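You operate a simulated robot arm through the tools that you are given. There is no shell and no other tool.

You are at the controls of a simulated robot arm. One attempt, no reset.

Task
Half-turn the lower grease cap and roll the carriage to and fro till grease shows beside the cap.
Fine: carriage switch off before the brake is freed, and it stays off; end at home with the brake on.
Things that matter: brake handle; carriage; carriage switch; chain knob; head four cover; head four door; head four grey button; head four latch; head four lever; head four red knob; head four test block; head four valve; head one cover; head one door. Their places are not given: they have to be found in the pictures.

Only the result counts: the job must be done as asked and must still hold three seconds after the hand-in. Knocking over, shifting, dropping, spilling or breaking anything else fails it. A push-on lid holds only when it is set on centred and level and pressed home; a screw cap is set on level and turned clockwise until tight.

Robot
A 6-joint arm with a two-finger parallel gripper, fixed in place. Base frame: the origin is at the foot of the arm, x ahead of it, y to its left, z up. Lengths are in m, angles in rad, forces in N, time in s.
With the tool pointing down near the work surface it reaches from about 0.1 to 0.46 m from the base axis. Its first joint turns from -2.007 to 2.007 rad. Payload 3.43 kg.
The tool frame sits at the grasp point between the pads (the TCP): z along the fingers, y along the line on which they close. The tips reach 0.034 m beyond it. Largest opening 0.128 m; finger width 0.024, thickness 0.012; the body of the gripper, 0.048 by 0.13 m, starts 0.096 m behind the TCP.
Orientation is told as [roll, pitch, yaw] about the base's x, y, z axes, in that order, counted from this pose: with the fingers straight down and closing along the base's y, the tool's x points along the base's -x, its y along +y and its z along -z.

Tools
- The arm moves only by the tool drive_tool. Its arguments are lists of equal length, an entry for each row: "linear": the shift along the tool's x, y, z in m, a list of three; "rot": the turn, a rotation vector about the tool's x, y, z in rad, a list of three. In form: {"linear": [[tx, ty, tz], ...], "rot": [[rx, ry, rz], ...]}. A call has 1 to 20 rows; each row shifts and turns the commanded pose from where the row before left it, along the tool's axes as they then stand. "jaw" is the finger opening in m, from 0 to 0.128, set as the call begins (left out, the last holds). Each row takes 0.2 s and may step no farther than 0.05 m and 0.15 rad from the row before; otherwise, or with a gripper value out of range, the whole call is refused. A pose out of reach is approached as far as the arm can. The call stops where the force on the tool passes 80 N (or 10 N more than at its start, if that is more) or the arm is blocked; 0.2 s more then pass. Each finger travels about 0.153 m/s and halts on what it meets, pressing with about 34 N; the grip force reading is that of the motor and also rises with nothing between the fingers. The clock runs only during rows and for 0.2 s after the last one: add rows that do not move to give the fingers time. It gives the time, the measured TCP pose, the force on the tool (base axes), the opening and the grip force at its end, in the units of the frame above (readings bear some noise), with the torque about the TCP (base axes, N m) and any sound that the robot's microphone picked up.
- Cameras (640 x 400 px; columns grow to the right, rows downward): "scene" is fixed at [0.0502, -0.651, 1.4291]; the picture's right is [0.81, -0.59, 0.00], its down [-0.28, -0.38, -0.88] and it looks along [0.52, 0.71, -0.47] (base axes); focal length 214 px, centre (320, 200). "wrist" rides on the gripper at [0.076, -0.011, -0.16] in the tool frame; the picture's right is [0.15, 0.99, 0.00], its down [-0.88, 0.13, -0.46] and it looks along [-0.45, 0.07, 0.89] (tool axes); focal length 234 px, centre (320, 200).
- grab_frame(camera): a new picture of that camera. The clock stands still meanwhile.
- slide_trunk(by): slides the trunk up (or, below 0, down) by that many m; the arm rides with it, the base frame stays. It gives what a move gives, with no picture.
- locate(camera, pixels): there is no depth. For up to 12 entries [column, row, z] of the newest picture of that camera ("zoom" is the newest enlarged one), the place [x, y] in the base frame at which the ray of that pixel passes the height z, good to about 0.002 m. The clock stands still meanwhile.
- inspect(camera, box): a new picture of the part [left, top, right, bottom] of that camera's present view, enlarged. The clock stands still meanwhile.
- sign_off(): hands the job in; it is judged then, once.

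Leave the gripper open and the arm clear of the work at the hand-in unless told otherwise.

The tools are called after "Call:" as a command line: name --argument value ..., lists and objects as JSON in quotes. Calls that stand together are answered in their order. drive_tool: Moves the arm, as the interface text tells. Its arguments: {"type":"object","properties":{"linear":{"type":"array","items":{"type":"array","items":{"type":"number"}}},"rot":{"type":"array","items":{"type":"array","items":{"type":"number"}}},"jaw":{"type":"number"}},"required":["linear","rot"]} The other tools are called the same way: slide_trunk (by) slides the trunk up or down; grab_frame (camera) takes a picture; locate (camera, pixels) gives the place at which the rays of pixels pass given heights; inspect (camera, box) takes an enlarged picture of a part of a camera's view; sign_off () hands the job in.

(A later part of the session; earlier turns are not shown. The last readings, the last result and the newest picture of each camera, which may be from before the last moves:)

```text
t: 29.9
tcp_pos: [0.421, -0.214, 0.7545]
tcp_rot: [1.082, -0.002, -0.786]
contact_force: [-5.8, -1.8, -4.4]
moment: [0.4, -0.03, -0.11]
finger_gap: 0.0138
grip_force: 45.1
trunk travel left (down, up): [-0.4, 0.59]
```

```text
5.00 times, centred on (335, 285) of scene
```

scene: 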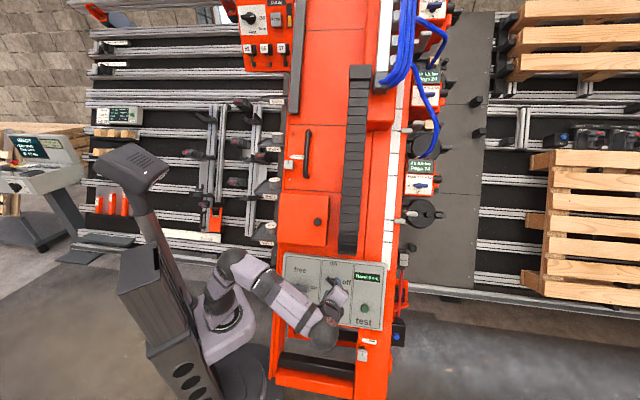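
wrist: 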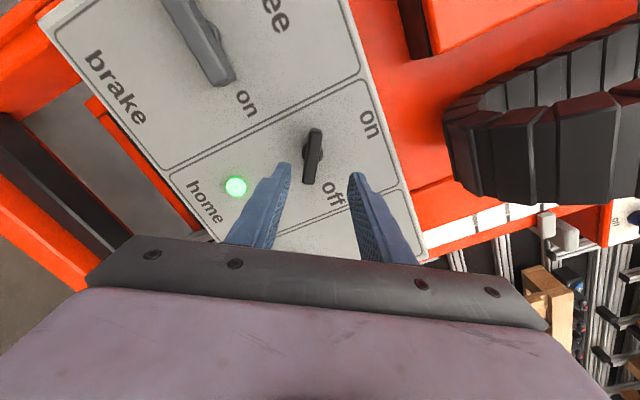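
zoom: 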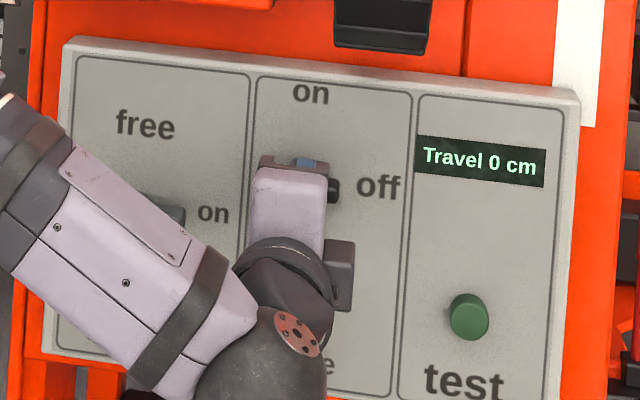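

The lever is horizontal and in line with "off". I'll nudge slightly further to feel whether this is its end stop.

Call:
drive_tool --linear '[[0, 0, 0], [0, 0, 0], [0, 0, 0]]' --rot '[[0, 0, -0.1], [0, 0, -0.08], [0, 0, 0]]'

Call:
inspect --camera "wrist" --box '[200, 60, 440, 260]'

```text
t: 30.7
tcp_pos: [0.4203, -0.2153, 0.7566]
tcp_rot: [1.074, -0.159, -0.702]
contact_force: [-5.0, 0.3, -7.0]
moment: [0.82, 0.85, -0.95]
finger_gap: 0.0181
grip_force: 45.7
trunk travel left (down, up): [-0.4, 0.59]
```

```text
2.00 times, centred on (320, 160) of wrist
```

zoom: 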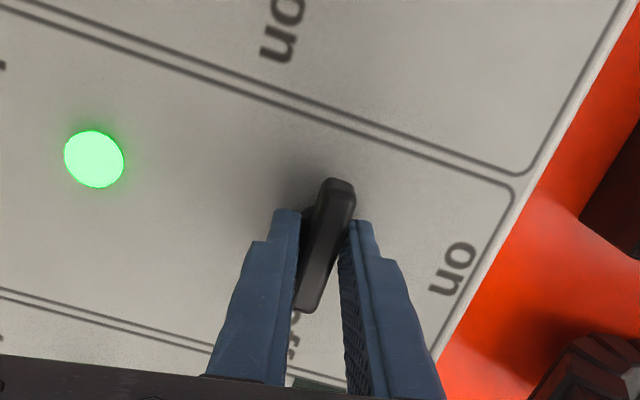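

Torque built up and the fingers began to twist on the lever, so that is the end stop: the switch is off. I'll untwist, open, and back away.

Call:
drive_tool --linear '[[0, 0, 0], [0, 0, 0], [0, 0, 0]]' --rot '[[0, 0, 0.1], [0, 0, 0.08], [0, 0, 0]]'

Call:
drive_tool --linear '[[0, 0, 0], [0, 0, 0], [0, 0, -0.03], [0, 0, -0.03], [0.0447, -0.0138, 0.0028], [0.0447, -0.0138, 0.0028], [0.0447, -0.0138, 0.0028], [0, 0, 0]]' --rot '[[0, 0, 0], [0, 0, 0], [0, 0, 0], [0, 0, 0], [0, 0, 0], [0, 0, 0], [0, 0, 0], [0, 0, 0]]' --jaw 0.06

Call:
grab_frame --camera "wrist"

Call:
grab_frame --camera "scene"

```text
t: 31.5
tcp_pos: [0.4215, -0.2171, 0.7559]
tcp_rot: [1.08, -0.002, -0.786]
contact_force: [-1.0, -4.4, -10.5]
moment: [0.06, -0.08, -0.11]
finger_gap: 0.0137
grip_force: 44.8
trunk travel left (down, up): [-0.4, 0.59]
```

```text
t: 33.3
tcp_pos: [0.279, -0.164, 0.7433]
tcp_rot: [1.083, -0.005, -0.785]
contact_force: [-0.1, -0.1, 0.7]
moment: [0.0, 0.05, 0.02]
finger_gap: 0.0602
grip_force: 0.0
trunk travel left (down, up): [-0.4, 0.59]
```

```text
taken
```

wrist: 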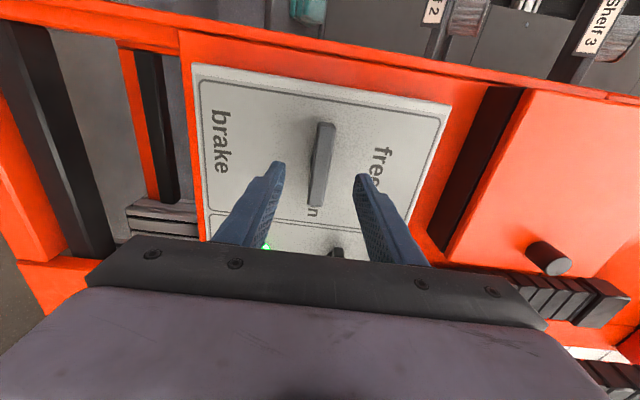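

```text
taken
```

scene: 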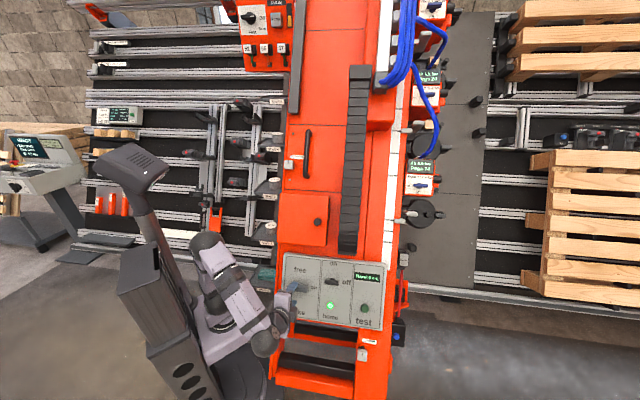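

In the scene the switch lever is now horizontal (off). The brake bar's centre is at wrist (319,165), in line with the tool axis. I'll advance 0.04 and inspect.

Call:
drive_tool --linear '[[0, 0, 0.02], [0, 0, 0.02], [0, 0, 0]]' --rot '[[0, 0, 0], [0, 0, 0], [0, 0, 0]]'

Call:
inspect --camera "wrist" --box '[200, 60, 440, 260]'

Call:
inspect --camera "scene" --box '[270, 245, 380, 325]'

```text
t: 34.1
tcp_pos: [0.3047, -0.1418, 0.726]
tcp_rot: [1.082, -0.002, -0.787]
contact_force: [-0.2, -0.7, 0.0]
moment: [0.02, -0.02, 0.03]
finger_gap: 0.0601
grip_force: 0.1
trunk travel left (down, up): [-0.4, 0.59]
```

```text
2.00 times, centred on (320, 160) of wrist
```

zoom: 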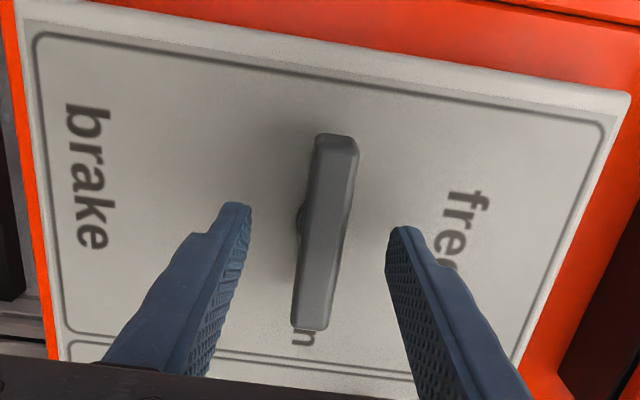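

```text
5.00 times, centred on (325, 285) of scene
```

zoom: 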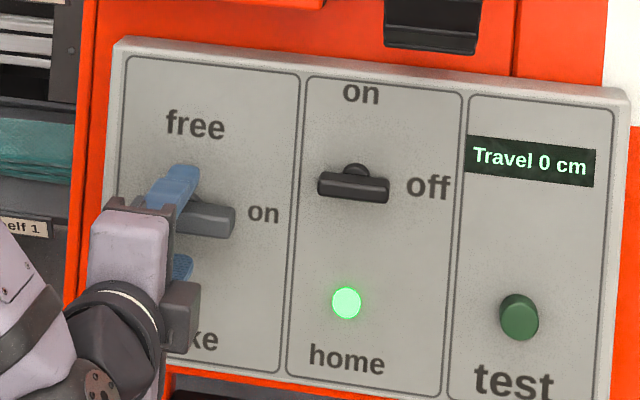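

The scene confirms the switch is off. The fingertips are about 20 mm from the panel. I'll advance 15 mm and close on the brake bar.

Call:
drive_tool --linear '[[0, 0, 0.008], [0, 0, 0.007], [0, 0, 0]]' --rot '[[0, 0, 0], [0, 0, 0], [0, 0, 0]]'

Call:
drive_tool --linear '[[0, 0, 0], [0, 0, 0], [0, 0, 0]]' --rot '[[0, 0, 0], [0, 0, 0], [0, 0, 0]]' --jaw 0.006

Call:
inspect --camera "wrist" --box '[200, 60, 440, 260]'

```text
t: 34.9
tcp_pos: [0.3148, -0.1316, 0.7186]
tcp_rot: [1.082, -0.001, -0.785]
contact_force: [0.2, -0.4, 0.9]
moment: [-0.03, -0.02, -0.01]
finger_gap: 0.06
grip_force: 0.1
trunk travel left (down, up): [-0.4, 0.59]
```

```text
t: 35.7
tcp_pos: [0.3146, -0.1317, 0.7176]
tcp_rot: [1.084, -0.002, -0.786]
contact_force: [0.0, 1.2, -1.0]
moment: [0.06, -0.1, -0.25]
finger_gap: 0.018
grip_force: 45.3
trunk travel left (down, up): [-0.4, 0.59]
```

```text
2.00 times, centred on (320, 160) of wrist
```

zoom: 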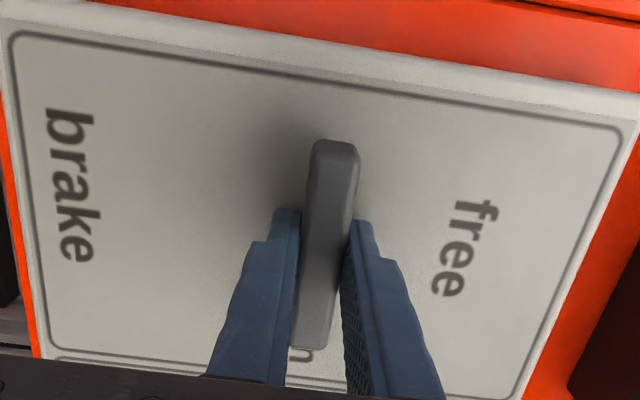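

The bar is held at 0.018. I would rather turn the grease cap while the brake still holds the carriage still, so I'll let go untouched, retreat, and check whether the arm can reach the lower cap.

Call:
drive_tool --linear '[[0, 0, 0], [0, 0, 0], [0, 0, -0.04], [0, 0, -0.04], [0, 0, -0.04], [0, 0, -0.04], [-0.045, 0, 0], [-0.045, 0, 0], [-0.045, 0, 0], [-0.045, 0, 0]]' --rot '[[0, 0, 0], [0, 0, 0], [0, 0, 0], [0, 0, 0], [0, 0, 0], [0, 0, 0], [0, 0, 0], [0, 0, 0], [0, 0, 0], [0, 0, 0]]' --jaw 0.07

Call:
grab_frame --camera "scene"

Call:
grab_frame --camera "wrist"

```text
t: 37.9
tcp_pos: [0.3399, -0.3601, 0.793]
tcp_rot: [1.081, 0.001, -0.784]
contact_force: [0.1, 0.1, 0.3]
moment: [-0.03, 0.01, -0.02]
finger_gap: 0.07
grip_force: 0.0
trunk travel left (down, up): [-0.4, 0.59]
```

```text
taken
```

scene: 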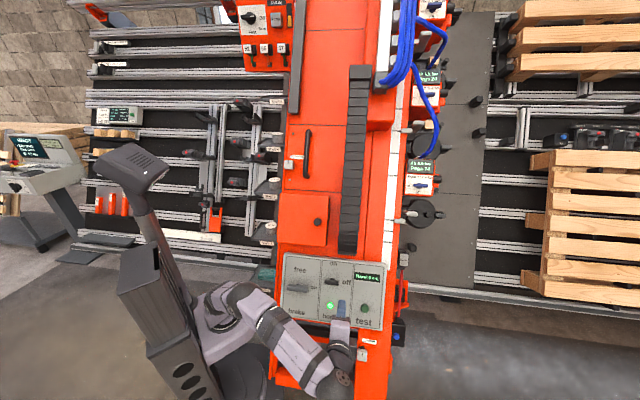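

```text
taken
```

wrist: 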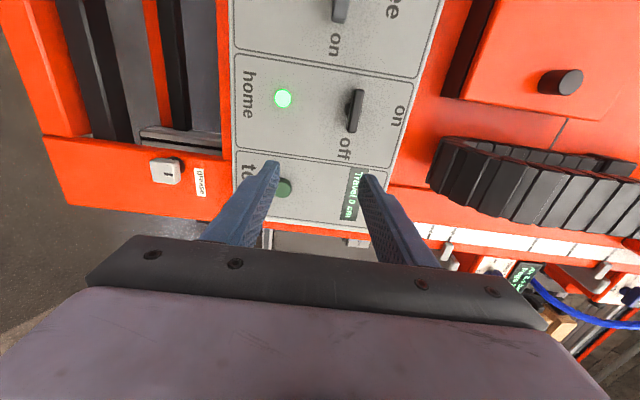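

Good: r≈0.495 is reachable here. The lower cap shows at wrist (165,172). I'll locate it from here and then push further right.

Call:
inspect --camera "wrist" --box '[110, 120, 250, 220]'

Call:
locate --camera "wrist" --pixels '[[163, 172, 0.45], [163, 172, 0.5], [283, 98, 0.63], [283, 98, 0.68]]'

Call:
drive_tool --linear '[[-0.04, 0, 0], [-0.04, 0, 0], [-0.014, 0, 0], [0, 0, 0]]' --rot '[[0, 0, 0], [0, 0, 0], [0, 0, 0], [0, 0, 0]]'

```text
4.00 times, centred on (180, 170) of wrist
```

zoom: 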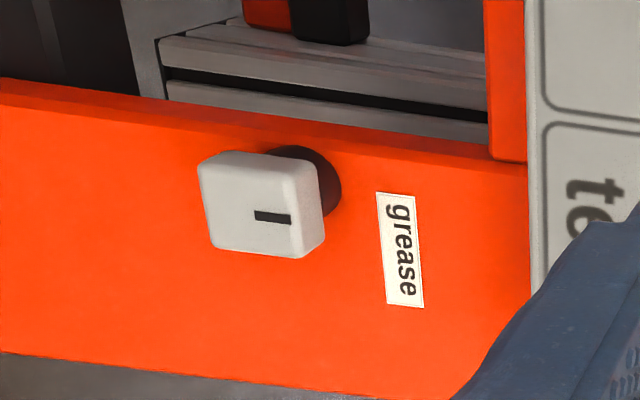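

```text
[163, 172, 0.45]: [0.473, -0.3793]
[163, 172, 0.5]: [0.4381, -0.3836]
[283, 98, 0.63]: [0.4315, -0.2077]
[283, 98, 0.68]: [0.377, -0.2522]
```

```text
t: 38.9
tcp_pos: [0.3986, -0.3897, 0.7795]
tcp_rot: [1.082, -0.004, -0.79]
contact_force: [0.1, 0.7, -0.2]
moment: [0.02, -0.05, 0.0]
finger_gap: 0.0701
grip_force: 0.0
out of reach, approached as far as the arm can: row 1, 2, 3
trunk travel left (down, up): [-0.4, 0.59]
```

The cap's outer centre is about (0.448,-0.381,0.49). The arm ran out of reach at this height, so I'll lower the tool relative to the arm to see if the reach grows.

Call:
drive_tool --linear '[[0, -0.0331, 0.0176], [0, -0.0331, 0.0176], [0, -0.0331, 0.0176], [0, -0.0331, 0.0176], [0, 0, 0]]' --rot '[[0, 0, 0], [0, 0, 0], [0, 0, 0], [0, 0, 0], [0, 0, 0]]'

Call:
grab_frame --camera "scene"

Call:
grab_frame --camera "wrist"

```text
t: 40.1
tcp_pos: [0.4011, -0.3888, 0.6284]
tcp_rot: [1.081, -0.001, -0.784]
contact_force: [-0.2, -0.1, -0.4]
moment: [0.03, 0.02, -0.01]
finger_gap: 0.0697
grip_force: 0.0
trunk travel left (down, up): [-0.4, 0.59]
```

```text
taken
```

scene: 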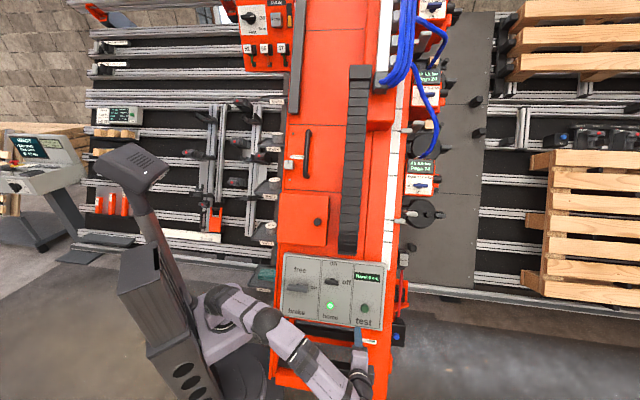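

```text
taken
```

wrist: 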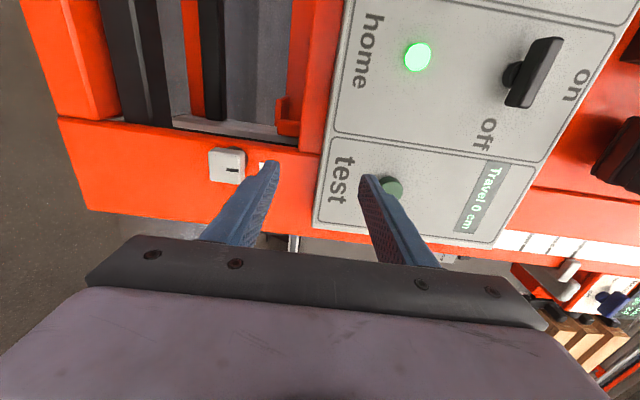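

No reach complaint here. I'll move on to a standoff in front of the cap: a little right, down along the face, and out.

Call:
drive_tool --linear '[[-0.009, -0.035, 0.002], [-0.009, -0.035, 0.002], [-0.009, -0.034, 0.002], [0, 0, 0]]' --rot '[[0, 0, 0], [0, 0, 0], [0, 0, 0], [0, 0, 0]]'

Call:
grab_frame --camera "wrist"

Call:
grab_frame --camera "scene"

```text
t: 41.1
tcp_pos: [0.3787, -0.419, 0.534]
tcp_rot: [1.083, -0.001, -0.786]
contact_force: [-0.7, 0.3, 0.0]
moment: [0.0, 0.0, 0.02]
finger_gap: 0.0697
grip_force: 0.0
out of reach, approached as far as the arm can: row 3
trunk travel left (down, up): [-0.4, 0.59]
```

```text
taken
```

wrist: 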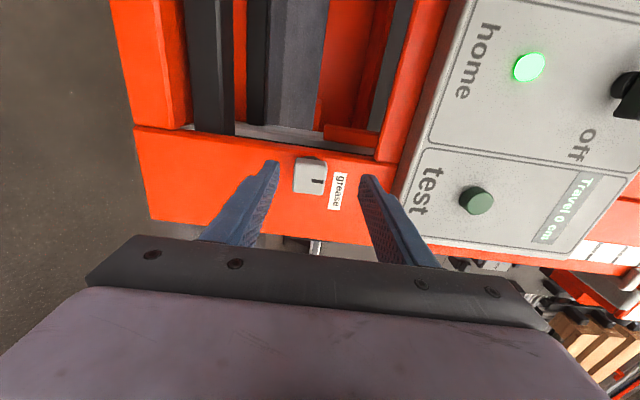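

```text
taken
```

scene: 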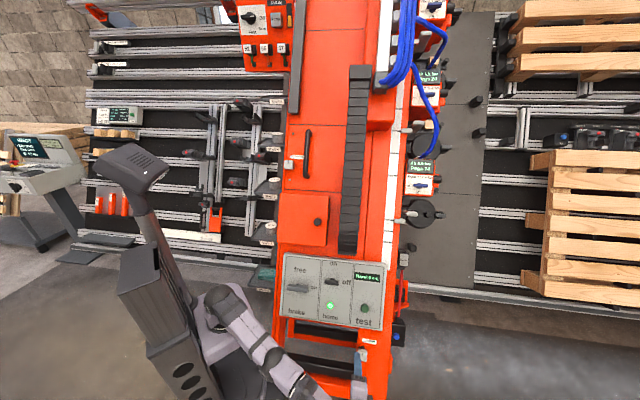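

The cap is at wrist (311,176). I need about 21 mm further right and 6 mm lower. I'll advance first, which brings the wrist closer to the base, and shift right at the same time.

Call:
drive_tool --linear '[[0, -0.003, 0.02], [-0.01, -0.003, 0.01], [-0.011, 0, 0.005], [0, 0, 0]]' --rot '[[0, 0, 0], [0, 0, 0], [0, 0, 0], [0, 0, 0]]'

Call:
inspect --camera "wrist" --box '[200, 60, 440, 260]'

Call:
inspect --camera "scene" --box '[310, 310, 410, 390]'

```text
t: 42.1
tcp_pos: [0.4103, -0.4071, 0.5143]
tcp_rot: [1.081, -0.001, -0.784]
contact_force: [0.3, 0.0, 0.2]
moment: [0.03, -0.02, 0.01]
finger_gap: 0.0699
grip_force: 0.0
out of reach, approached as far as the arm can: row 1, 2, 3
trunk travel left (down, up): [-0.4, 0.59]
```

```text
2.00 times, centred on (320, 160) of wrist
```

zoom: 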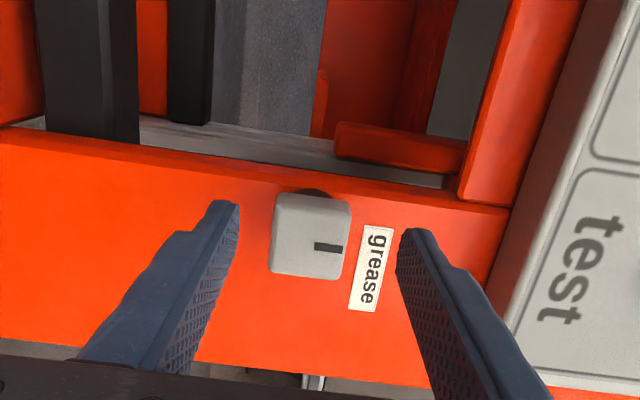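

```text
5.00 times, centred on (360, 350) of scene
```

zoom: 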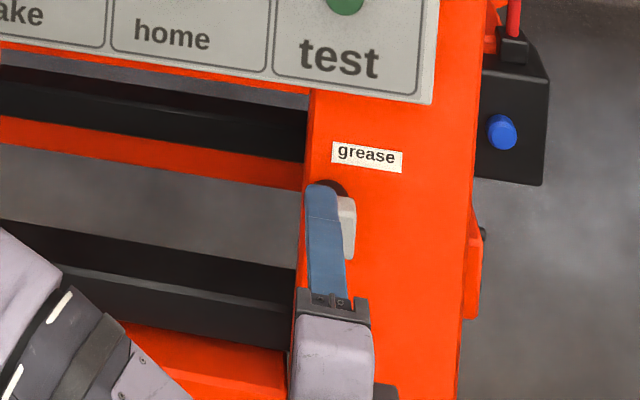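

Close now. The cap face is at wrist (314,180). I still need about 11 mm right and 3.5 mm down, so I'll continue in small steps.

Call:
drive_tool --linear '[[0, -0.0035, 0.02], [-0.006, 0, 0], [-0.006, 0, 0], [0, 0, 0]]' --rot '[[0, 0, 0], [0, 0, 0], [0, 0, 0], [0, 0, 0]]'

Call:
inspect --camera "wrist" --box '[200, 60, 440, 260]'

```text
t: 43.1
tcp_pos: [0.4274, -0.3995, 0.5001]
tcp_rot: [1.08, -0.001, -0.786]
contact_force: [-0.1, -0.8, 0.3]
moment: [0.01, -0.03, 0.01]
finger_gap: 0.0701
grip_force: 0.1
out of reach, approached as far as the arm can: row 1, 2, 3
trunk travel left (down, up): [-0.4, 0.59]
```

```text
2.00 times, centred on (320, 160) of wrist
```

zoom: 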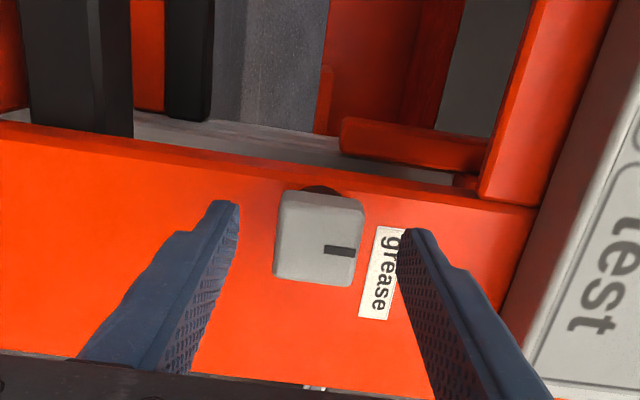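

Aligned: the cap face is at (319,180) against an expected (319,178). I'll advance 15 mm more so the pads overlap the cap, then close.

Call:
drive_tool --linear '[[0, -0.001, 0.008], [0, 0, 0.007], [0, 0, 0]]' --rot '[[0, 0, 0], [0, 0, 0], [0, 0, 0]]'

Call:
inspect --camera "wrist" --box '[200, 60, 440, 260]'

Call:
inspect --camera "scene" --box '[310, 310, 410, 390]'

```text
t: 43.9
tcp_pos: [0.4359, -0.3918, 0.4916]
tcp_rot: [1.082, -0.003, -0.783]
contact_force: [-0.1, -0.3, -0.3]
moment: [-0.01, 0.01, 0.01]
finger_gap: 0.0698
grip_force: 0.1
trunk travel left (down, up): [-0.4, 0.59]
```

```text
2.00 times, centred on (320, 160) of wrist
```

zoom: 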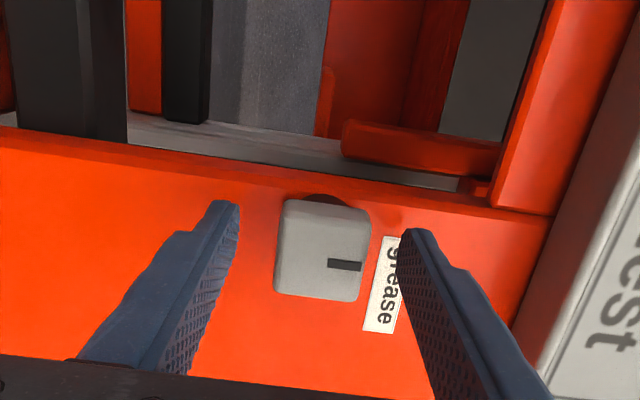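

```text
5.00 times, centred on (360, 350) of scene
```

zoom: 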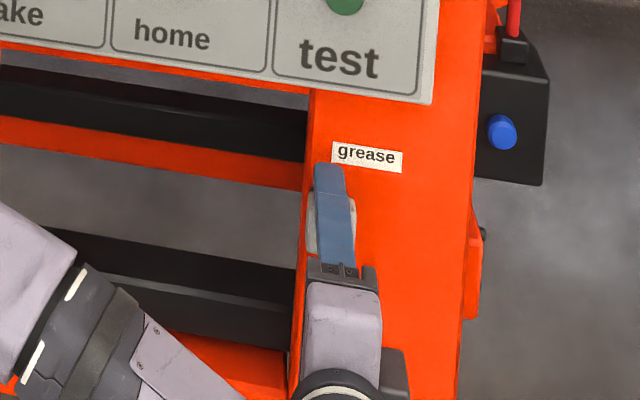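

Well centred. Closing on the cap.

Call:
drive_tool --linear '[[0, 0, 0], [0, 0, 0], [0, 0, 0]]' --rot '[[0, 0, 0], [0, 0, 0], [0, 0, 0]]' --jaw 0.02

Call:
inspect --camera "wrist" --box '[200, 60, 440, 260]'

```text
t: 44.7
tcp_pos: [0.4365, -0.392, 0.4936]
tcp_rot: [1.082, -0.002, -0.783]
contact_force: [5.1, 1.5, 5.1]
moment: [0.65, -0.13, 0.19]
finger_gap: 0.0377
grip_force: 45.0
trunk travel left (down, up): [-0.4, 0.59]
```

```text
2.00 times, centred on (320, 160) of wrist
```

zoom: 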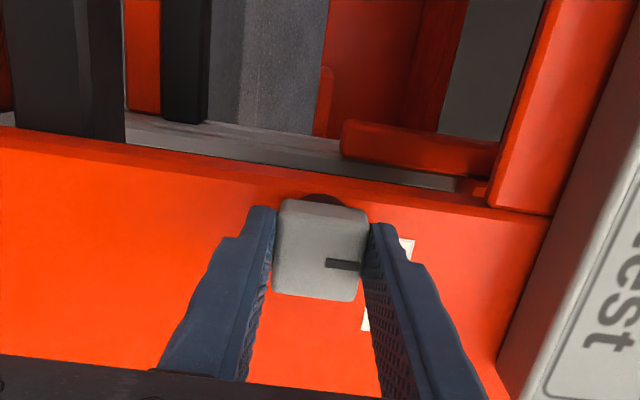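

Gripped at 0.038. Trying a small clockwise turn to feel for motion.

Call:
drive_tool --linear '[[0, 0, 0], [0, 0, 0], [0, 0, 0]]' --rot '[[0, 0, 0.1], [0, 0, 0.1], [0, 0, 0]]'

Call:
inspect --camera "wrist" --box '[200, 60, 440, 260]'

```text
t: 45.5
tcp_pos: [0.437, -0.3913, 0.4938]
tcp_rot: [1.075, 0.172, -0.877]
contact_force: [5.9, 3.1, 12.1]
moment: [0.6, 0.21, 1.16]
finger_gap: 0.0375
grip_force: 44.8
trunk travel left (down, up): [-0.4, 0.59]
```

```text
2.00 times, centred on (320, 160) of wrist
```

zoom: 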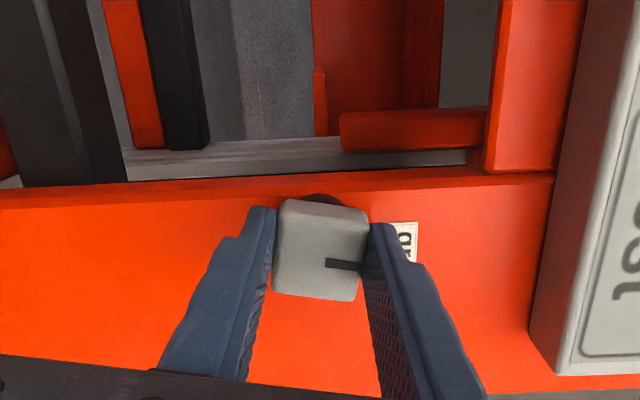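

The cap turns with the jaws (the gap is steady). I'll continue clockwise by 0.7 rad.

Call:
drive_tool --linear '[[0, 0, 0], [0, 0, 0], [0, 0, 0], [0, 0, 0], [0, 0, 0], [0, 0, 0]]' --rot '[[0, 0, 0.14], [0, 0, 0.14], [0, 0, 0.14], [0, 0, 0.14], [0, 0, 0.14], [0, 0, 0]]'

Call:
inspect --camera "wrist" --box '[200, 60, 440, 260]'

```text
t: 46.9
tcp_pos: [0.439, -0.3908, 0.4959]
tcp_rot: [0.878, 0.759, -1.313]
contact_force: [24.8, 4.1, 22.8]
moment: [-0.9, 0.42, -0.33]
finger_gap: 0.0381
grip_force: 45.3
trunk travel left (down, up): [-0.4, 0.59]
```

```text
2.00 times, centred on (320, 160) of wrist
```

zoom: 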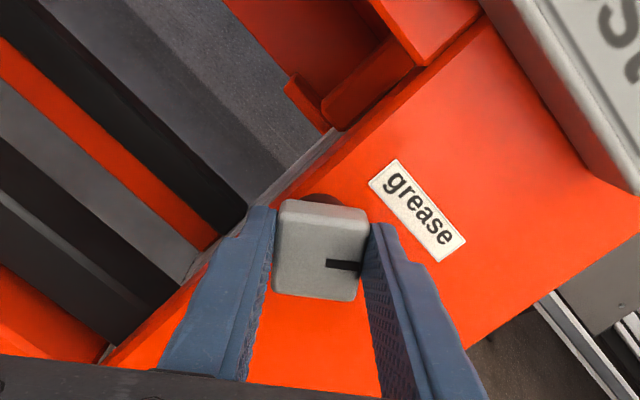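

The cap follows. A side load is building, so my centre is about 3 mm low-left; I'll correct that. Then I'll open, back off and rewind the wrist by π for the second grip.

Call:
drive_tool --linear '[[0.0014, 0.0031, 0], [0, 0, 0]]' --rot '[[0, 0, 0], [0, 0, 0]]'

Call:
drive_tool --linear '[[0, 0, 0], [0, 0, 0], [0, 0, -0.02], [0, 0, -0.01]]' --rot '[[0, 0, 0], [0, 0, 0], [0, 0, 0], [0, 0, 0]]' --jaw 0.07

Call:
drive_tool --linear '[[0, 0, 0], [0, 0, 0], [0, 0, 0], [0, 0, 0], [0, 0, 0], [0, 0, 0], [0, 0, 0], [0, 0, 0], [0, 0, 0], [0, 0, 0], [0, 0, 0], [0, 0, 0], [0, 0, 0], [0, 0, 0], [0, 0, 0], [0, 0, 0], [0, 0, 0], [0, 0, 0], [0, 0, 0], [0, 0, 0]]' --rot '[[0, 0, -0.145], [0, 0, -0.145], [0, 0, -0.145], [0, 0, -0.145], [0, 0, -0.145], [0, 0, -0.145], [0, 0, -0.145], [0, 0, -0.145], [0, 0, -0.145], [0, 0, -0.145], [0, 0, -0.145], [0, 0, -0.145], [0, 0, -0.145], [0, 0, -0.145], [0, 0, -0.145], [0, 0, -0.145], [0, 0, -0.145], [0, 0, -0.145], [0, 0, -0.145], [0, 0, -0.145]]'

Call:
grab_frame --camera "wrist"

Call:
grab_frame --camera "scene"

```text
t: 47.5
tcp_pos: [0.4393, -0.3922, 0.4951]
tcp_rot: [0.874, 0.765, -1.315]
contact_force: [15.9, -2.5, 14.6]
moment: [0.01, -0.45, -0.37]
finger_gap: 0.0381
grip_force: 45.0
trunk travel left (down, up): [-0.4, 0.59]
```

```text
t: 48.5
tcp_pos: [0.4163, -0.4055, 0.5091]
tcp_rot: [0.863, 0.76, -1.322]
contact_force: [0.4, -0.5, 0.1]
moment: [-0.06, 0.02, -0.01]
finger_gap: 0.07
grip_force: 0.1
out of reach, approached as far as the arm can: row 3
trunk travel left (down, up): [-0.4, 0.59]
```

```text
t: 52.7
tcp_pos: [0.4175, -0.4055, 0.5093]
tcp_rot: [-0.671, -0.929, 1.562]
contact_force: [-0.2, -0.3, -0.4]
moment: [0.01, -0.01, 0.04]
finger_gap: 0.07
grip_force: 0.0
trunk travel left (down, up): [-0.4, 0.59]
```

```text
taken
```

wrist: 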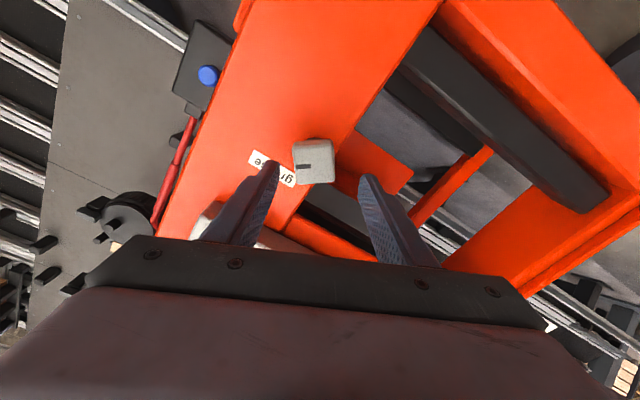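

```text
taken
```

scene: 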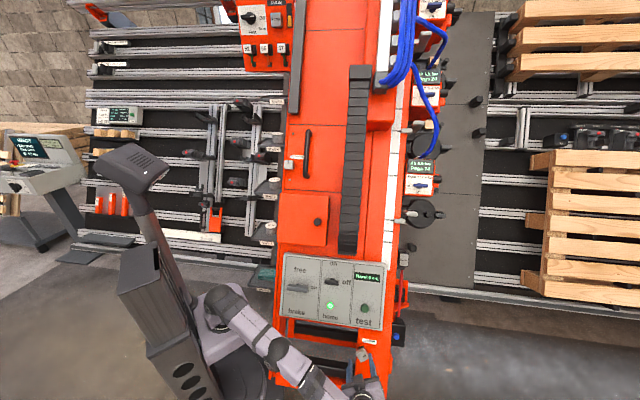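

The rewind is fine. I'm at about -0.43 rad and the cap is at (313,162). I'll rotate another -0.22, shift partway to centre, and advance a bit for a closer look.

Call:
drive_tool --linear '[[0, 0, 0], [0.006, -0.006, 0.005], [0, 0, 0.012], [0, 0, 0]]' --rot '[[0, 0, -0.12], [0, 0, -0.12], [0, 0, 0], [0, 0, 0]]'

Call:
inspect --camera "wrist" --box '[200, 60, 440, 260]'

```text
t: 53.7
tcp_pos: [0.4291, -0.3947, 0.4999]
tcp_rot: [-0.866, -0.76, 1.822]
contact_force: [0.6, -0.2, 0.3]
moment: [-0.01, 0.0, 0.0]
finger_gap: 0.0698
grip_force: 0.1
out of reach, approached as far as the arm can: row 2
trunk travel left (down, up): [-0.4, 0.59]
```

```text
2.00 times, centred on (320, 160) of wrist
```

zoom: 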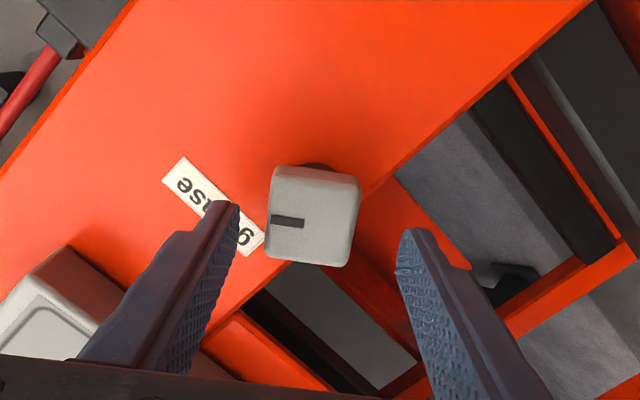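

Combining this with the earlier aligned view, the true cap axis is at about r=0.590. I'll shift 6.4 mm in x, -4.6 mm in y, and advance 13 mm.

Call:
drive_tool --linear '[[0.003, -0.002, 0.007], [0.0034, -0.0026, 0.006], [0, 0, 0]]' --rot '[[0, 0, 0], [0, 0, 0], [0, 0, 0]]'

Call:
inspect --camera "wrist" --box '[200, 60, 440, 260]'

Call:
inspect --camera "scene" --box '[310, 310, 410, 390]'

```text
t: 54.5
tcp_pos: [0.4418, -0.3908, 0.4906]
tcp_rot: [-0.864, -0.763, 1.82]
contact_force: [-0.4, -0.1, -0.7]
moment: [-0.02, 0.0, -0.04]
finger_gap: 0.0701
grip_force: 0.0
trunk travel left (down, up): [-0.4, 0.59]
```

```text
2.00 times, centred on (320, 160) of wrist
```

zoom: 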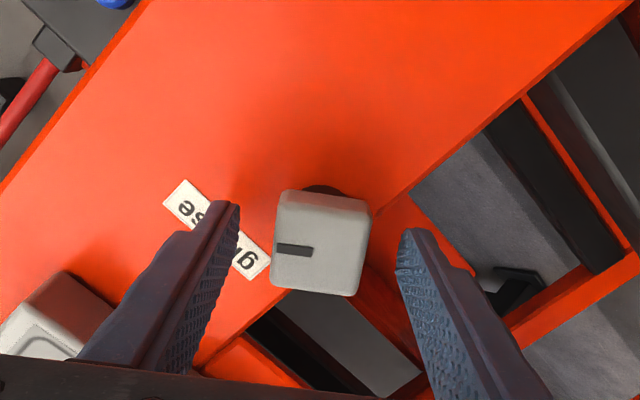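

```text
5.00 times, centred on (360, 350) of scene
```

zoom: 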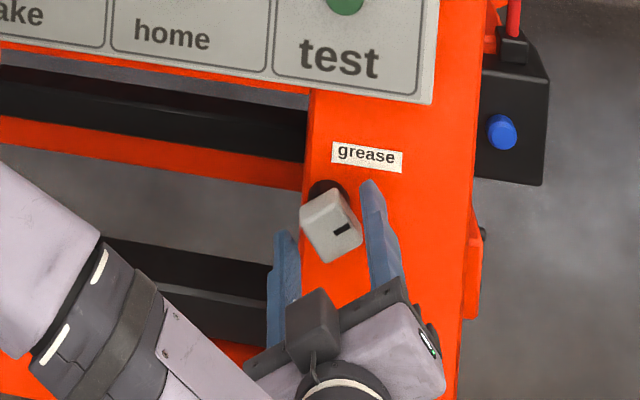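

Aligned, with the cap's mark now towards the right-hand side (about 50° turned). I'll close and continue clockwise in chunks.

Call:
drive_tool --linear '[[0, 0, 0], [0, 0, 0], [0, 0, 0]]' --rot '[[0, 0, 0], [0, 0, 0], [0, 0, 0]]' --jaw 0.02

Call:
drive_tool --linear '[[0, 0, 0], [0, 0, 0], [0, 0, 0], [0, 0, 0], [0, 0, 0], [0, 0, 0]]' --rot '[[0, 0, 0.14], [0, 0, 0.14], [0, 0, 0.14], [0, 0, 0.14], [0, 0, 0.14], [0, 0, 0]]'

Call:
inspect --camera "wrist" --box '[200, 60, 440, 260]'

```text
t: 55.3
tcp_pos: [0.4418, -0.3915, 0.4913]
tcp_rot: [-0.865, -0.763, 1.821]
contact_force: [4.5, -0.3, 1.0]
moment: [0.21, -0.23, 0.01]
finger_gap: 0.038
grip_force: 45.5
trunk travel left (down, up): [-0.4, 0.59]
```

```text
t: 56.7
tcp_pos: [0.4422, -0.3912, 0.4921]
tcp_rot: [0.051, -1.08, 0.724]
contact_force: [16.4, -1.5, 3.9]
moment: [-0.7, 0.82, 0.26]
finger_gap: 0.0378
grip_force: 45.0
trunk travel left (down, up): [-0.4, 0.59]
```

```text
2.00 times, centred on (320, 160) of wrist
```

zoom: 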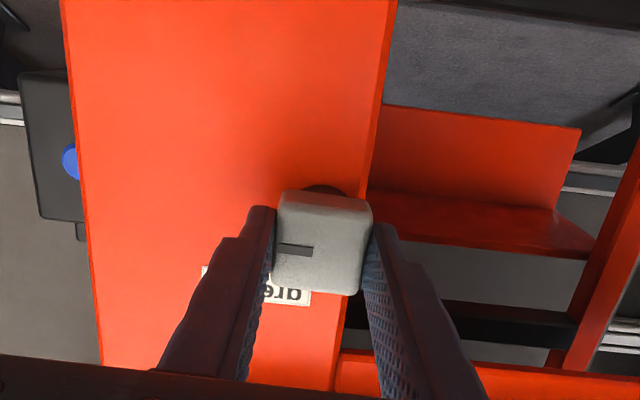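

The mark is now pointing right (a quarter turn). I'll go on for the remaining 1.54 rad.

Call:
drive_tool --linear '[[0, -0.002, 0], [0, 0, 0], [0, 0, 0], [0, 0, 0], [0, 0, 0], [0, 0, 0], [0, 0, 0]]' --rot '[[0, 0, 0.14], [0, 0, 0.14], [0, 0, 0.14], [0, 0, 0.14], [0, 0, 0.14], [0, 0, 0.14], [0, 0, 0]]'

Call:
drive_tool --linear '[[0, 0, 0], [0, 0, 0], [0, 0, 0], [0, 0, 0], [0, 0, 0], [0, 0, 0]]' --rot '[[0, 0, 0.14], [0, 0, 0.14], [0, 0, 0.14], [0, 0, 0.14], [0, 0, 0.14], [0, 0, 0]]'

Call:
inspect --camera "wrist" --box '[200, 60, 440, 260]'

```text
t: 58.3
tcp_pos: [0.4427, -0.3937, 0.4918]
tcp_rot: [0.962, -0.606, -0.408]
contact_force: [5.1, 3.5, 5.5]
moment: [0.39, 0.17, 0.72]
finger_gap: 0.0379
grip_force: 44.8
trunk travel left (down, up): [-0.4, 0.59]
```

```text
t: 59.7
tcp_pos: [0.4426, -0.3926, 0.4905]
tcp_rot: [1.082, -0.002, -0.788]
contact_force: [2.2, 1.6, 0.4]
moment: [0.15, 0.27, 0.53]
finger_gap: 0.0377
grip_force: 44.9
trunk travel left (down, up): [-0.4, 0.59]
```

```text
2.00 times, centred on (320, 160) of wrist
```

zoom: 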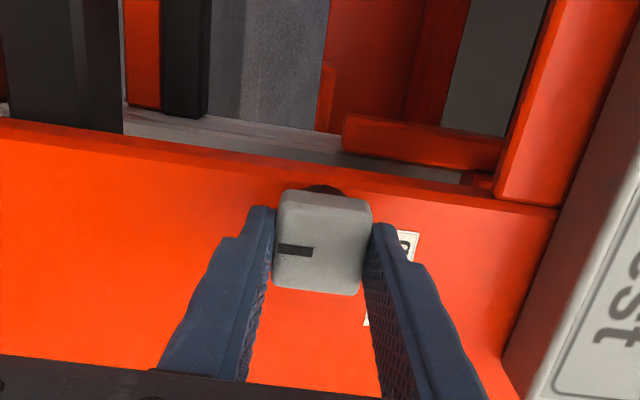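

The mark now points the opposite way and the wrist is exactly π from the start, so the half-turn is done. I'll open, retreat and travel back to the brake standoff.

Call:
drive_tool --linear '[[0, 0, 0], [0, 0, 0], [0.02, 0, -0.03], [0.02, 0, -0.03], [0.02, 0, -0.03], [0, 0, 0]]' --rot '[[0, 0, 0], [0, 0, 0], [0, 0, 0], [0, 0, 0], [0, 0, 0], [0, 0, 0]]' --jaw 0.07

Call:
inspect --camera "scene" --box '[310, 310, 410, 390]'

Call:
inspect --camera "wrist" --box '[200, 100, 440, 260]'

```text
t: 61.1
tcp_pos: [0.361, -0.4213, 0.5278]
tcp_rot: [1.082, -0.001, -0.786]
contact_force: [0.5, -0.5, 0.3]
moment: [0.01, 0.02, 0.02]
finger_gap: 0.0703
grip_force: 0.1
out of reach, approached as far as the arm can: row 3, 4, 5
trunk travel left (down, up): [-0.4, 0.59]
```

```text
5.00 times, centred on (360, 350) of scene
```

zoom: 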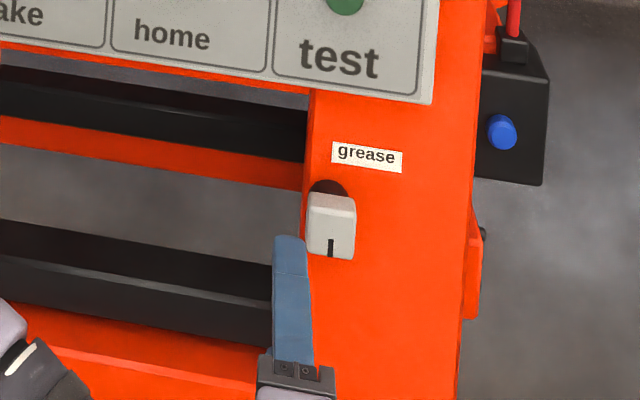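

```text
2.50 times, centred on (320, 180) of wrist
```

zoom: 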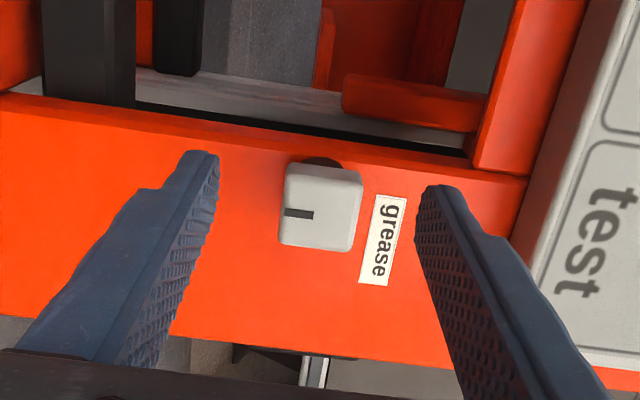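

The cap's mark is at the bottom now: half-turn confirmed. Moving up-left to the brake standoff.

Call:
drive_tool --linear '[[0.0297, 0.031, 0], [0.0297, 0.031, 0], [0.0297, 0.031, 0], [0.0297, 0.031, 0], [0.0297, 0.031, 0], [0.0297, 0.031, 0], [0.0297, 0.031, 0], [0.0297, 0.031, 0], [0, 0, 0]]' --rot '[[0, 0, 0], [0, 0, 0], [0, 0, 0], [0, 0, 0], [0, 0, 0], [0, 0, 0], [0, 0, 0], [0, 0, 0], [0, 0, 0]]' --jaw 0.06

Call:
grab_frame --camera "wrist"

```text
t: 63.1
tcp_pos: [0.426, -0.3986, 0.7022]
tcp_rot: [1.082, -0.003, -0.785]
contact_force: [0.1, -0.5, 0.2]
moment: [0.02, 0.02, 0.0]
finger_gap: 0.0601
grip_force: 0.0
out of reach, approached as far as the arm can: row 1, 2, 3, 4, 5, 6, 7, 8
trunk travel left (down, up): [-0.4, 0.59]
```

```text
taken
```

wrist: 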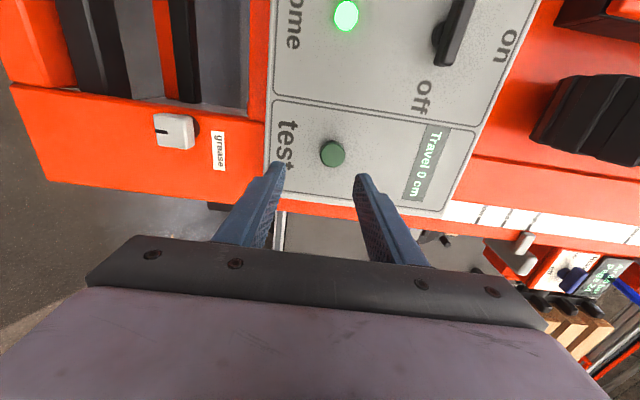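

The solver slid along the reach boundary and ended right of target (near the test button, but about 9 cm clear of it). I'll move left from here.

Call:
drive_tool --linear '[[0.03, 0, 0], [0.03, 0, 0], [0.03, 0, 0], [0, 0, 0]]' --rot '[[0, 0, 0], [0, 0, 0], [0, 0, 0], [0, 0, 0]]'

```text
t: 64.1
tcp_pos: [0.4266, -0.3985, 0.7013]
tcp_rot: [1.082, -0.003, -0.785]
contact_force: [0.6, 0.3, -0.3]
moment: [-0.01, 0.04, 0.0]
finger_gap: 0.0602
grip_force: 0.0
out of reach, approached as far as the arm can: row 1, 2, 3
trunk travel left (down, up): [-0.4, 0.59]
```

The arm seems fully stretched (singular) here. Earlier, moving straight down freed it, so I'll try a short descent.

Call:
drive_tool --linear '[[0, -0.0265, 0.0141], [0, -0.0265, 0.0141], [0, 0, 0]]' --rot '[[0, 0, 0], [0, 0, 0], [0, 0, 0]]'

```text
t: 64.9
tcp_pos: [0.4093, -0.4095, 0.6527]
tcp_rot: [1.081, 0.0, -0.779]
contact_force: [0.4, -0.2, -0.6]
moment: [0.03, 0.04, 0.01]
finger_gap: 0.0599
grip_force: 0.1
out of reach, approached as far as the arm can: row 1, 2
trunk travel left (down, up): [-0.4, 0.59]
```

Still on the boundary. I'll try a combined inward motion: left and slightly forward, in small steps.

Call:
drive_tool --linear '[[0.01, -0.005, 0.008], [0.01, -0.005, 0.008], [0.01, -0.005, 0.005], [0, 0, 0]]' --rot '[[0, 0, 0], [0, 0, 0], [0, 0, 0], [0, 0, 0]]'

```text
t: 65.9
tcp_pos: [0.3998, -0.4135, 0.6367]
tcp_rot: [1.084, -0.001, -0.778]
contact_force: [-0.1, -0.1, -0.4]
moment: [0.01, 0.0, -0.01]
finger_gap: 0.06
grip_force: 0.0
out of reach, approached as far as the arm can: row 1, 2, 3
trunk travel left (down, up): [-0.4, 0.59]
```

I'll try a larger straight push toward the face. There's room: the tips are about 9 cm off the panel plane and below the test button.

Call:
drive_tool --linear '[[0.01, 0, 0.03], [0.01, 0, 0.03], [0, 0, 0]]' --rot '[[0, 0, 0], [0, 0, 0], [0, 0, 0]]'

```text
t: 66.7
tcp_pos: [0.3997, -0.414, 0.636]
tcp_rot: [1.084, 0.002, -0.778]
contact_force: [-0.2, 0.2, 0.4]
moment: [-0.01, -0.02, -0.03]
finger_gap: 0.06
grip_force: 0.1
out of reach, approached as far as the arm can: row 1, 2
trunk travel left (down, up): [-0.4, 0.59]
```

It didn't move. I'll look at how the arm stands.

Call:
grab_frame --camera "scene"

Call:
inspect --camera "scene" --box '[180, 250, 420, 400]'

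```text
taken
```

scene: 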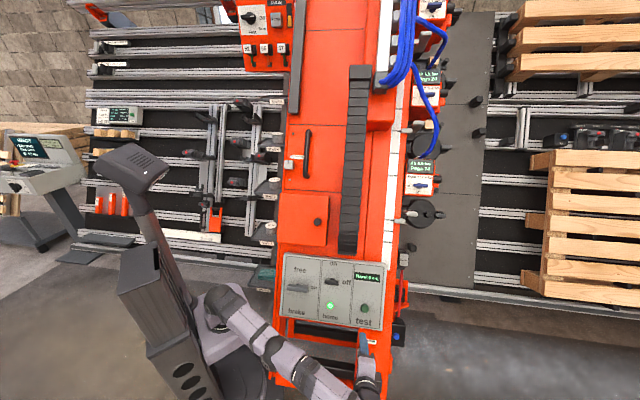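

```text
2.67 times, centred on (300, 325) of scene
```

zoom: 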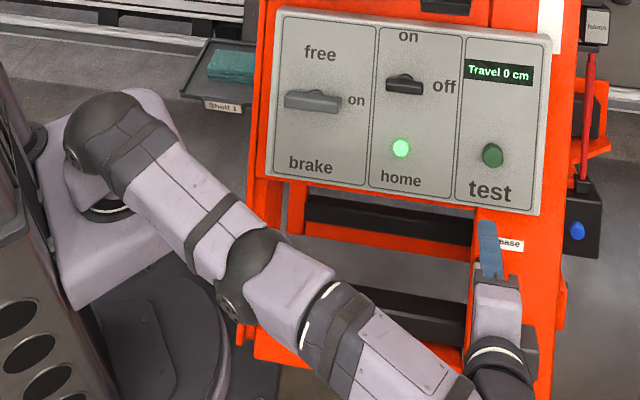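

The arm is stretched straight (elbow singular). I'll coax it with small inward steps along the wrist-to-shoulder line.

Call:
drive_tool --linear '[[0.0009, 0.0003, 0.0002], [0.0009, 0.0003, 0.0002], [0.0009, 0.0003, 0.0002], [0.0009, 0.0003, 0.0002], [0.0009, 0.0003, 0.0002], [0.0019, 0.0006, 0.0004], [0.0019, 0.0006, 0.0004], [0.0019, 0.0006, 0.0004], [0.0047, 0.0016, 0.0009], [0.0047, 0.0016, 0.0009], [0, 0, 0]]' --rot '[[0, 0, 0], [0, 0, 0], [0, 0, 0], [0, 0, 0], [0, 0, 0], [0, 0, 0], [0, 0, 0], [0, 0, 0], [0, 0, 0], [0, 0, 0], [0, 0, 0]]'

```text
t: 69.1
tcp_pos: [0.3986, -0.4158, 0.6377]
tcp_rot: [1.082, -0.004, -0.782]
contact_force: [-0.1, -0.3, 0.2]
moment: [-0.02, 0.02, -0.02]
finger_gap: 0.06
grip_force: 0.1
out of reach, approached as far as the arm can: row 2, 5, 7, 9, 10
trunk travel left (down, up): [-0.4, 0.59]
```

Only marginal motion. I'll slide along the boundary in directions that worked before: down the face and forward, with a slight outward bias.

Call:
drive_tool --linear '[[0, 0, 0.02], [0, 0, 0.02], [0, 0, 0.02], [0, 0, 0]]' --rot '[[0, 0, 0], [0, 0, 0], [0, 0, 0], [0, 0, 0]]'

```text
t: 70.1
tcp_pos: [0.3995, -0.4132, 0.6354]
tcp_rot: [1.082, 0.0, -0.78]
contact_force: [-0.2, 0.2, -0.2]
moment: [-0.02, 0.02, -0.02]
finger_gap: 0.06
grip_force: 0.0
out of reach, approached as far as the arm can: row 1, 2, 3
trunk travel left (down, up): [-0.4, 0.59]
```

That barely moved. Trying straight down in base axes.

Call:
drive_tool --linear '[[0, -0.0265, 0.0141], [0, -0.0265, 0.0141], [0, -0.0265, 0.0141], [0, 0, 0]]' --rot '[[0, 0, 0], [0, 0, 0], [0, 0, 0], [0, 0, 0]]'

```text
t: 71.1
tcp_pos: [0.3992, -0.4146, 0.5472]
tcp_rot: [1.081, -0.004, -0.786]
contact_force: [-0.3, 0.2, 0.4]
moment: [-0.02, 0.03, 0.02]
finger_gap: 0.0602
grip_force: 0.1
trunk travel left (down, up): [-0.4, 0.59]
```

Freed. Now left, away from the boundary.

Call:
drive_tool --linear '[[0.02, 0, 0], [0.03, 0, 0], [0.03, 0, 0], [0, 0, 0]]' --rot '[[0, 0, 0], [0, 0, 0], [0, 0, 0], [0, 0, 0]]'

```text
t: 72.1
tcp_pos: [0.3943, -0.4159, 0.5453]
tcp_rot: [1.081, -0.001, -0.786]
contact_force: [0.9, 0.3, 0.0]
moment: [-0.01, -0.03, -0.01]
finger_gap: 0.06
grip_force: 0.1
out of reach, approached as far as the arm can: row 1, 2, 3
trunk travel left (down, up): [-0.4, 0.59]
```

Inward alone is refused. I'll try left combined with downward.

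Call:
drive_tool --linear '[[0.005, -0.0177, 0.0094], [0.005, -0.0177, 0.0094], [0, 0, 0]]' --rot '[[0, 0, 0], [0, 0, 0], [0, 0, 0]]'

```text
t: 72.9
tcp_pos: [0.3885, -0.411, 0.5071]
tcp_rot: [1.082, -0.004, -0.782]
contact_force: [-0.1, 0.3, -0.1]
moment: [-0.04, 0.0, -0.03]
finger_gap: 0.0602
grip_force: 0.1
trunk travel left (down, up): [-0.4, 0.59]
```

That works. I'll continue with a larger inward share; the trunk can make up the height later.

Call:
drive_tool --linear '[[0.015, -0.0132, 0.007], [0.02, -0.0132, 0.007], [0.03, -0.009, 0.005], [0, 0, 0]]' --rot '[[0, 0, 0], [0, 0, 0], [0, 0, 0], [0, 0, 0]]'

```text
t: 73.9
tcp_pos: [0.3695, -0.4103, 0.4774]
tcp_rot: [1.081, -0.001, -0.784]
contact_force: [-0.2, 0.0, 0.1]
moment: [-0.01, -0.02, 0.0]
finger_gap: 0.0598
grip_force: 0.0
out of reach, approached as far as the arm can: row 1, 2, 3
trunk travel left (down, up): [-0.4, 0.59]
```

Something other than pure reach may be limiting. I'll tilt the tool a bit toward the forearm direction to relax the wrist, and see if that is accepted.

Call:
drive_tool --linear '[[0, 0, 0], [0, 0, 0], [0, 0, 0]]' --rot '[[0, -0.12, 0], [0, -0.12, 0], [0, 0, 0]]'

```text
t: 74.7
tcp_pos: [0.3793, -0.4618, 0.4659]
tcp_rot: [1.097, -0.116, -0.998]
contact_force: [0.1, 0.7, 0.3]
moment: [-0.01, 0.03, 0.02]
finger_gap: 0.0602
grip_force: 0.0
out of reach, approached as far as the arm can: row 1, 2
trunk travel left (down, up): [-0.4, 0.59]
```

The wrist stayed put while the tool swung, so the elbow looks hyper-extended against its stop. It must pass back through straight. I'll rotate back, which demands outward motion, and then test inward again.

Call:
drive_tool --linear '[[0, 0, 0], [0, 0, 0], [0, 0, 0]]' --rot '[[0, 0.12, 0], [0, 0.12, 0], [0, 0, 0]]'

Call:
drive_tool --linear '[[0.03, 0, 0.01], [0.03, 0, 0.01], [0, 0, 0]]' --rot '[[0, 0, 0], [0, 0, 0], [0, 0, 0]]'

```text
t: 75.5
tcp_pos: [0.3577, -0.4136, 0.4716]
tcp_rot: [1.082, 0.0, -0.784]
contact_force: [0.5, 0.4, -1.0]
moment: [0.01, 0.03, -0.01]
finger_gap: 0.0598
grip_force: 0.1
out of reach, approached as far as the arm can: row 1, 2
trunk travel left (down, up): [-0.4, 0.59]
```

```text
t: 76.3
tcp_pos: [0.3506, -0.412, 0.4649]
tcp_rot: [1.082, -0.004, -0.785]
contact_force: [-0.7, 0.4, -0.2]
moment: [0.01, -0.02, 0.02]
finger_gap: 0.0598
grip_force: 0.1
out of reach, approached as far as the arm can: row 1, 2
trunk travel left (down, up): [-0.4, 0.59]
```

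I'll alternate strong outward and short inward commands to make the elbow hop through straight. The flagged rows will show when it lets go.

Call:
drive_tool --linear '[[-0.041, -0.0245, -0.006], [0.0165, 0.01, 0.0025], [-0.041, -0.0245, -0.006], [0.0165, 0.01, 0.0025], [-0.041, -0.0245, -0.006], [0.0165, 0.01, 0.0025], [-0.041, -0.0245, -0.006], [0.0165, 0.01, 0.0025], [0, 0, 0]]' --rot '[[0, 0, 0], [0, 0, 0], [0, 0, 0], [0, 0, 0], [0, 0, 0], [0, 0, 0], [0, 0, 0], [0, 0, 0], [0, 0, 0]]'

```text
t: 78.3
tcp_pos: [0.3502, -0.412, 0.4588]
tcp_rot: [1.083, -0.002, -0.784]
contact_force: [0.9, -0.1, -0.7]
moment: [-0.01, 0.0, -0.02]
finger_gap: 0.06
grip_force: 0.2
out of reach, approached as far as the arm can: row 1, 2, 3, 4, 5, 6, 7, 8
trunk travel left (down, up): [-0.4, 0.59]
```

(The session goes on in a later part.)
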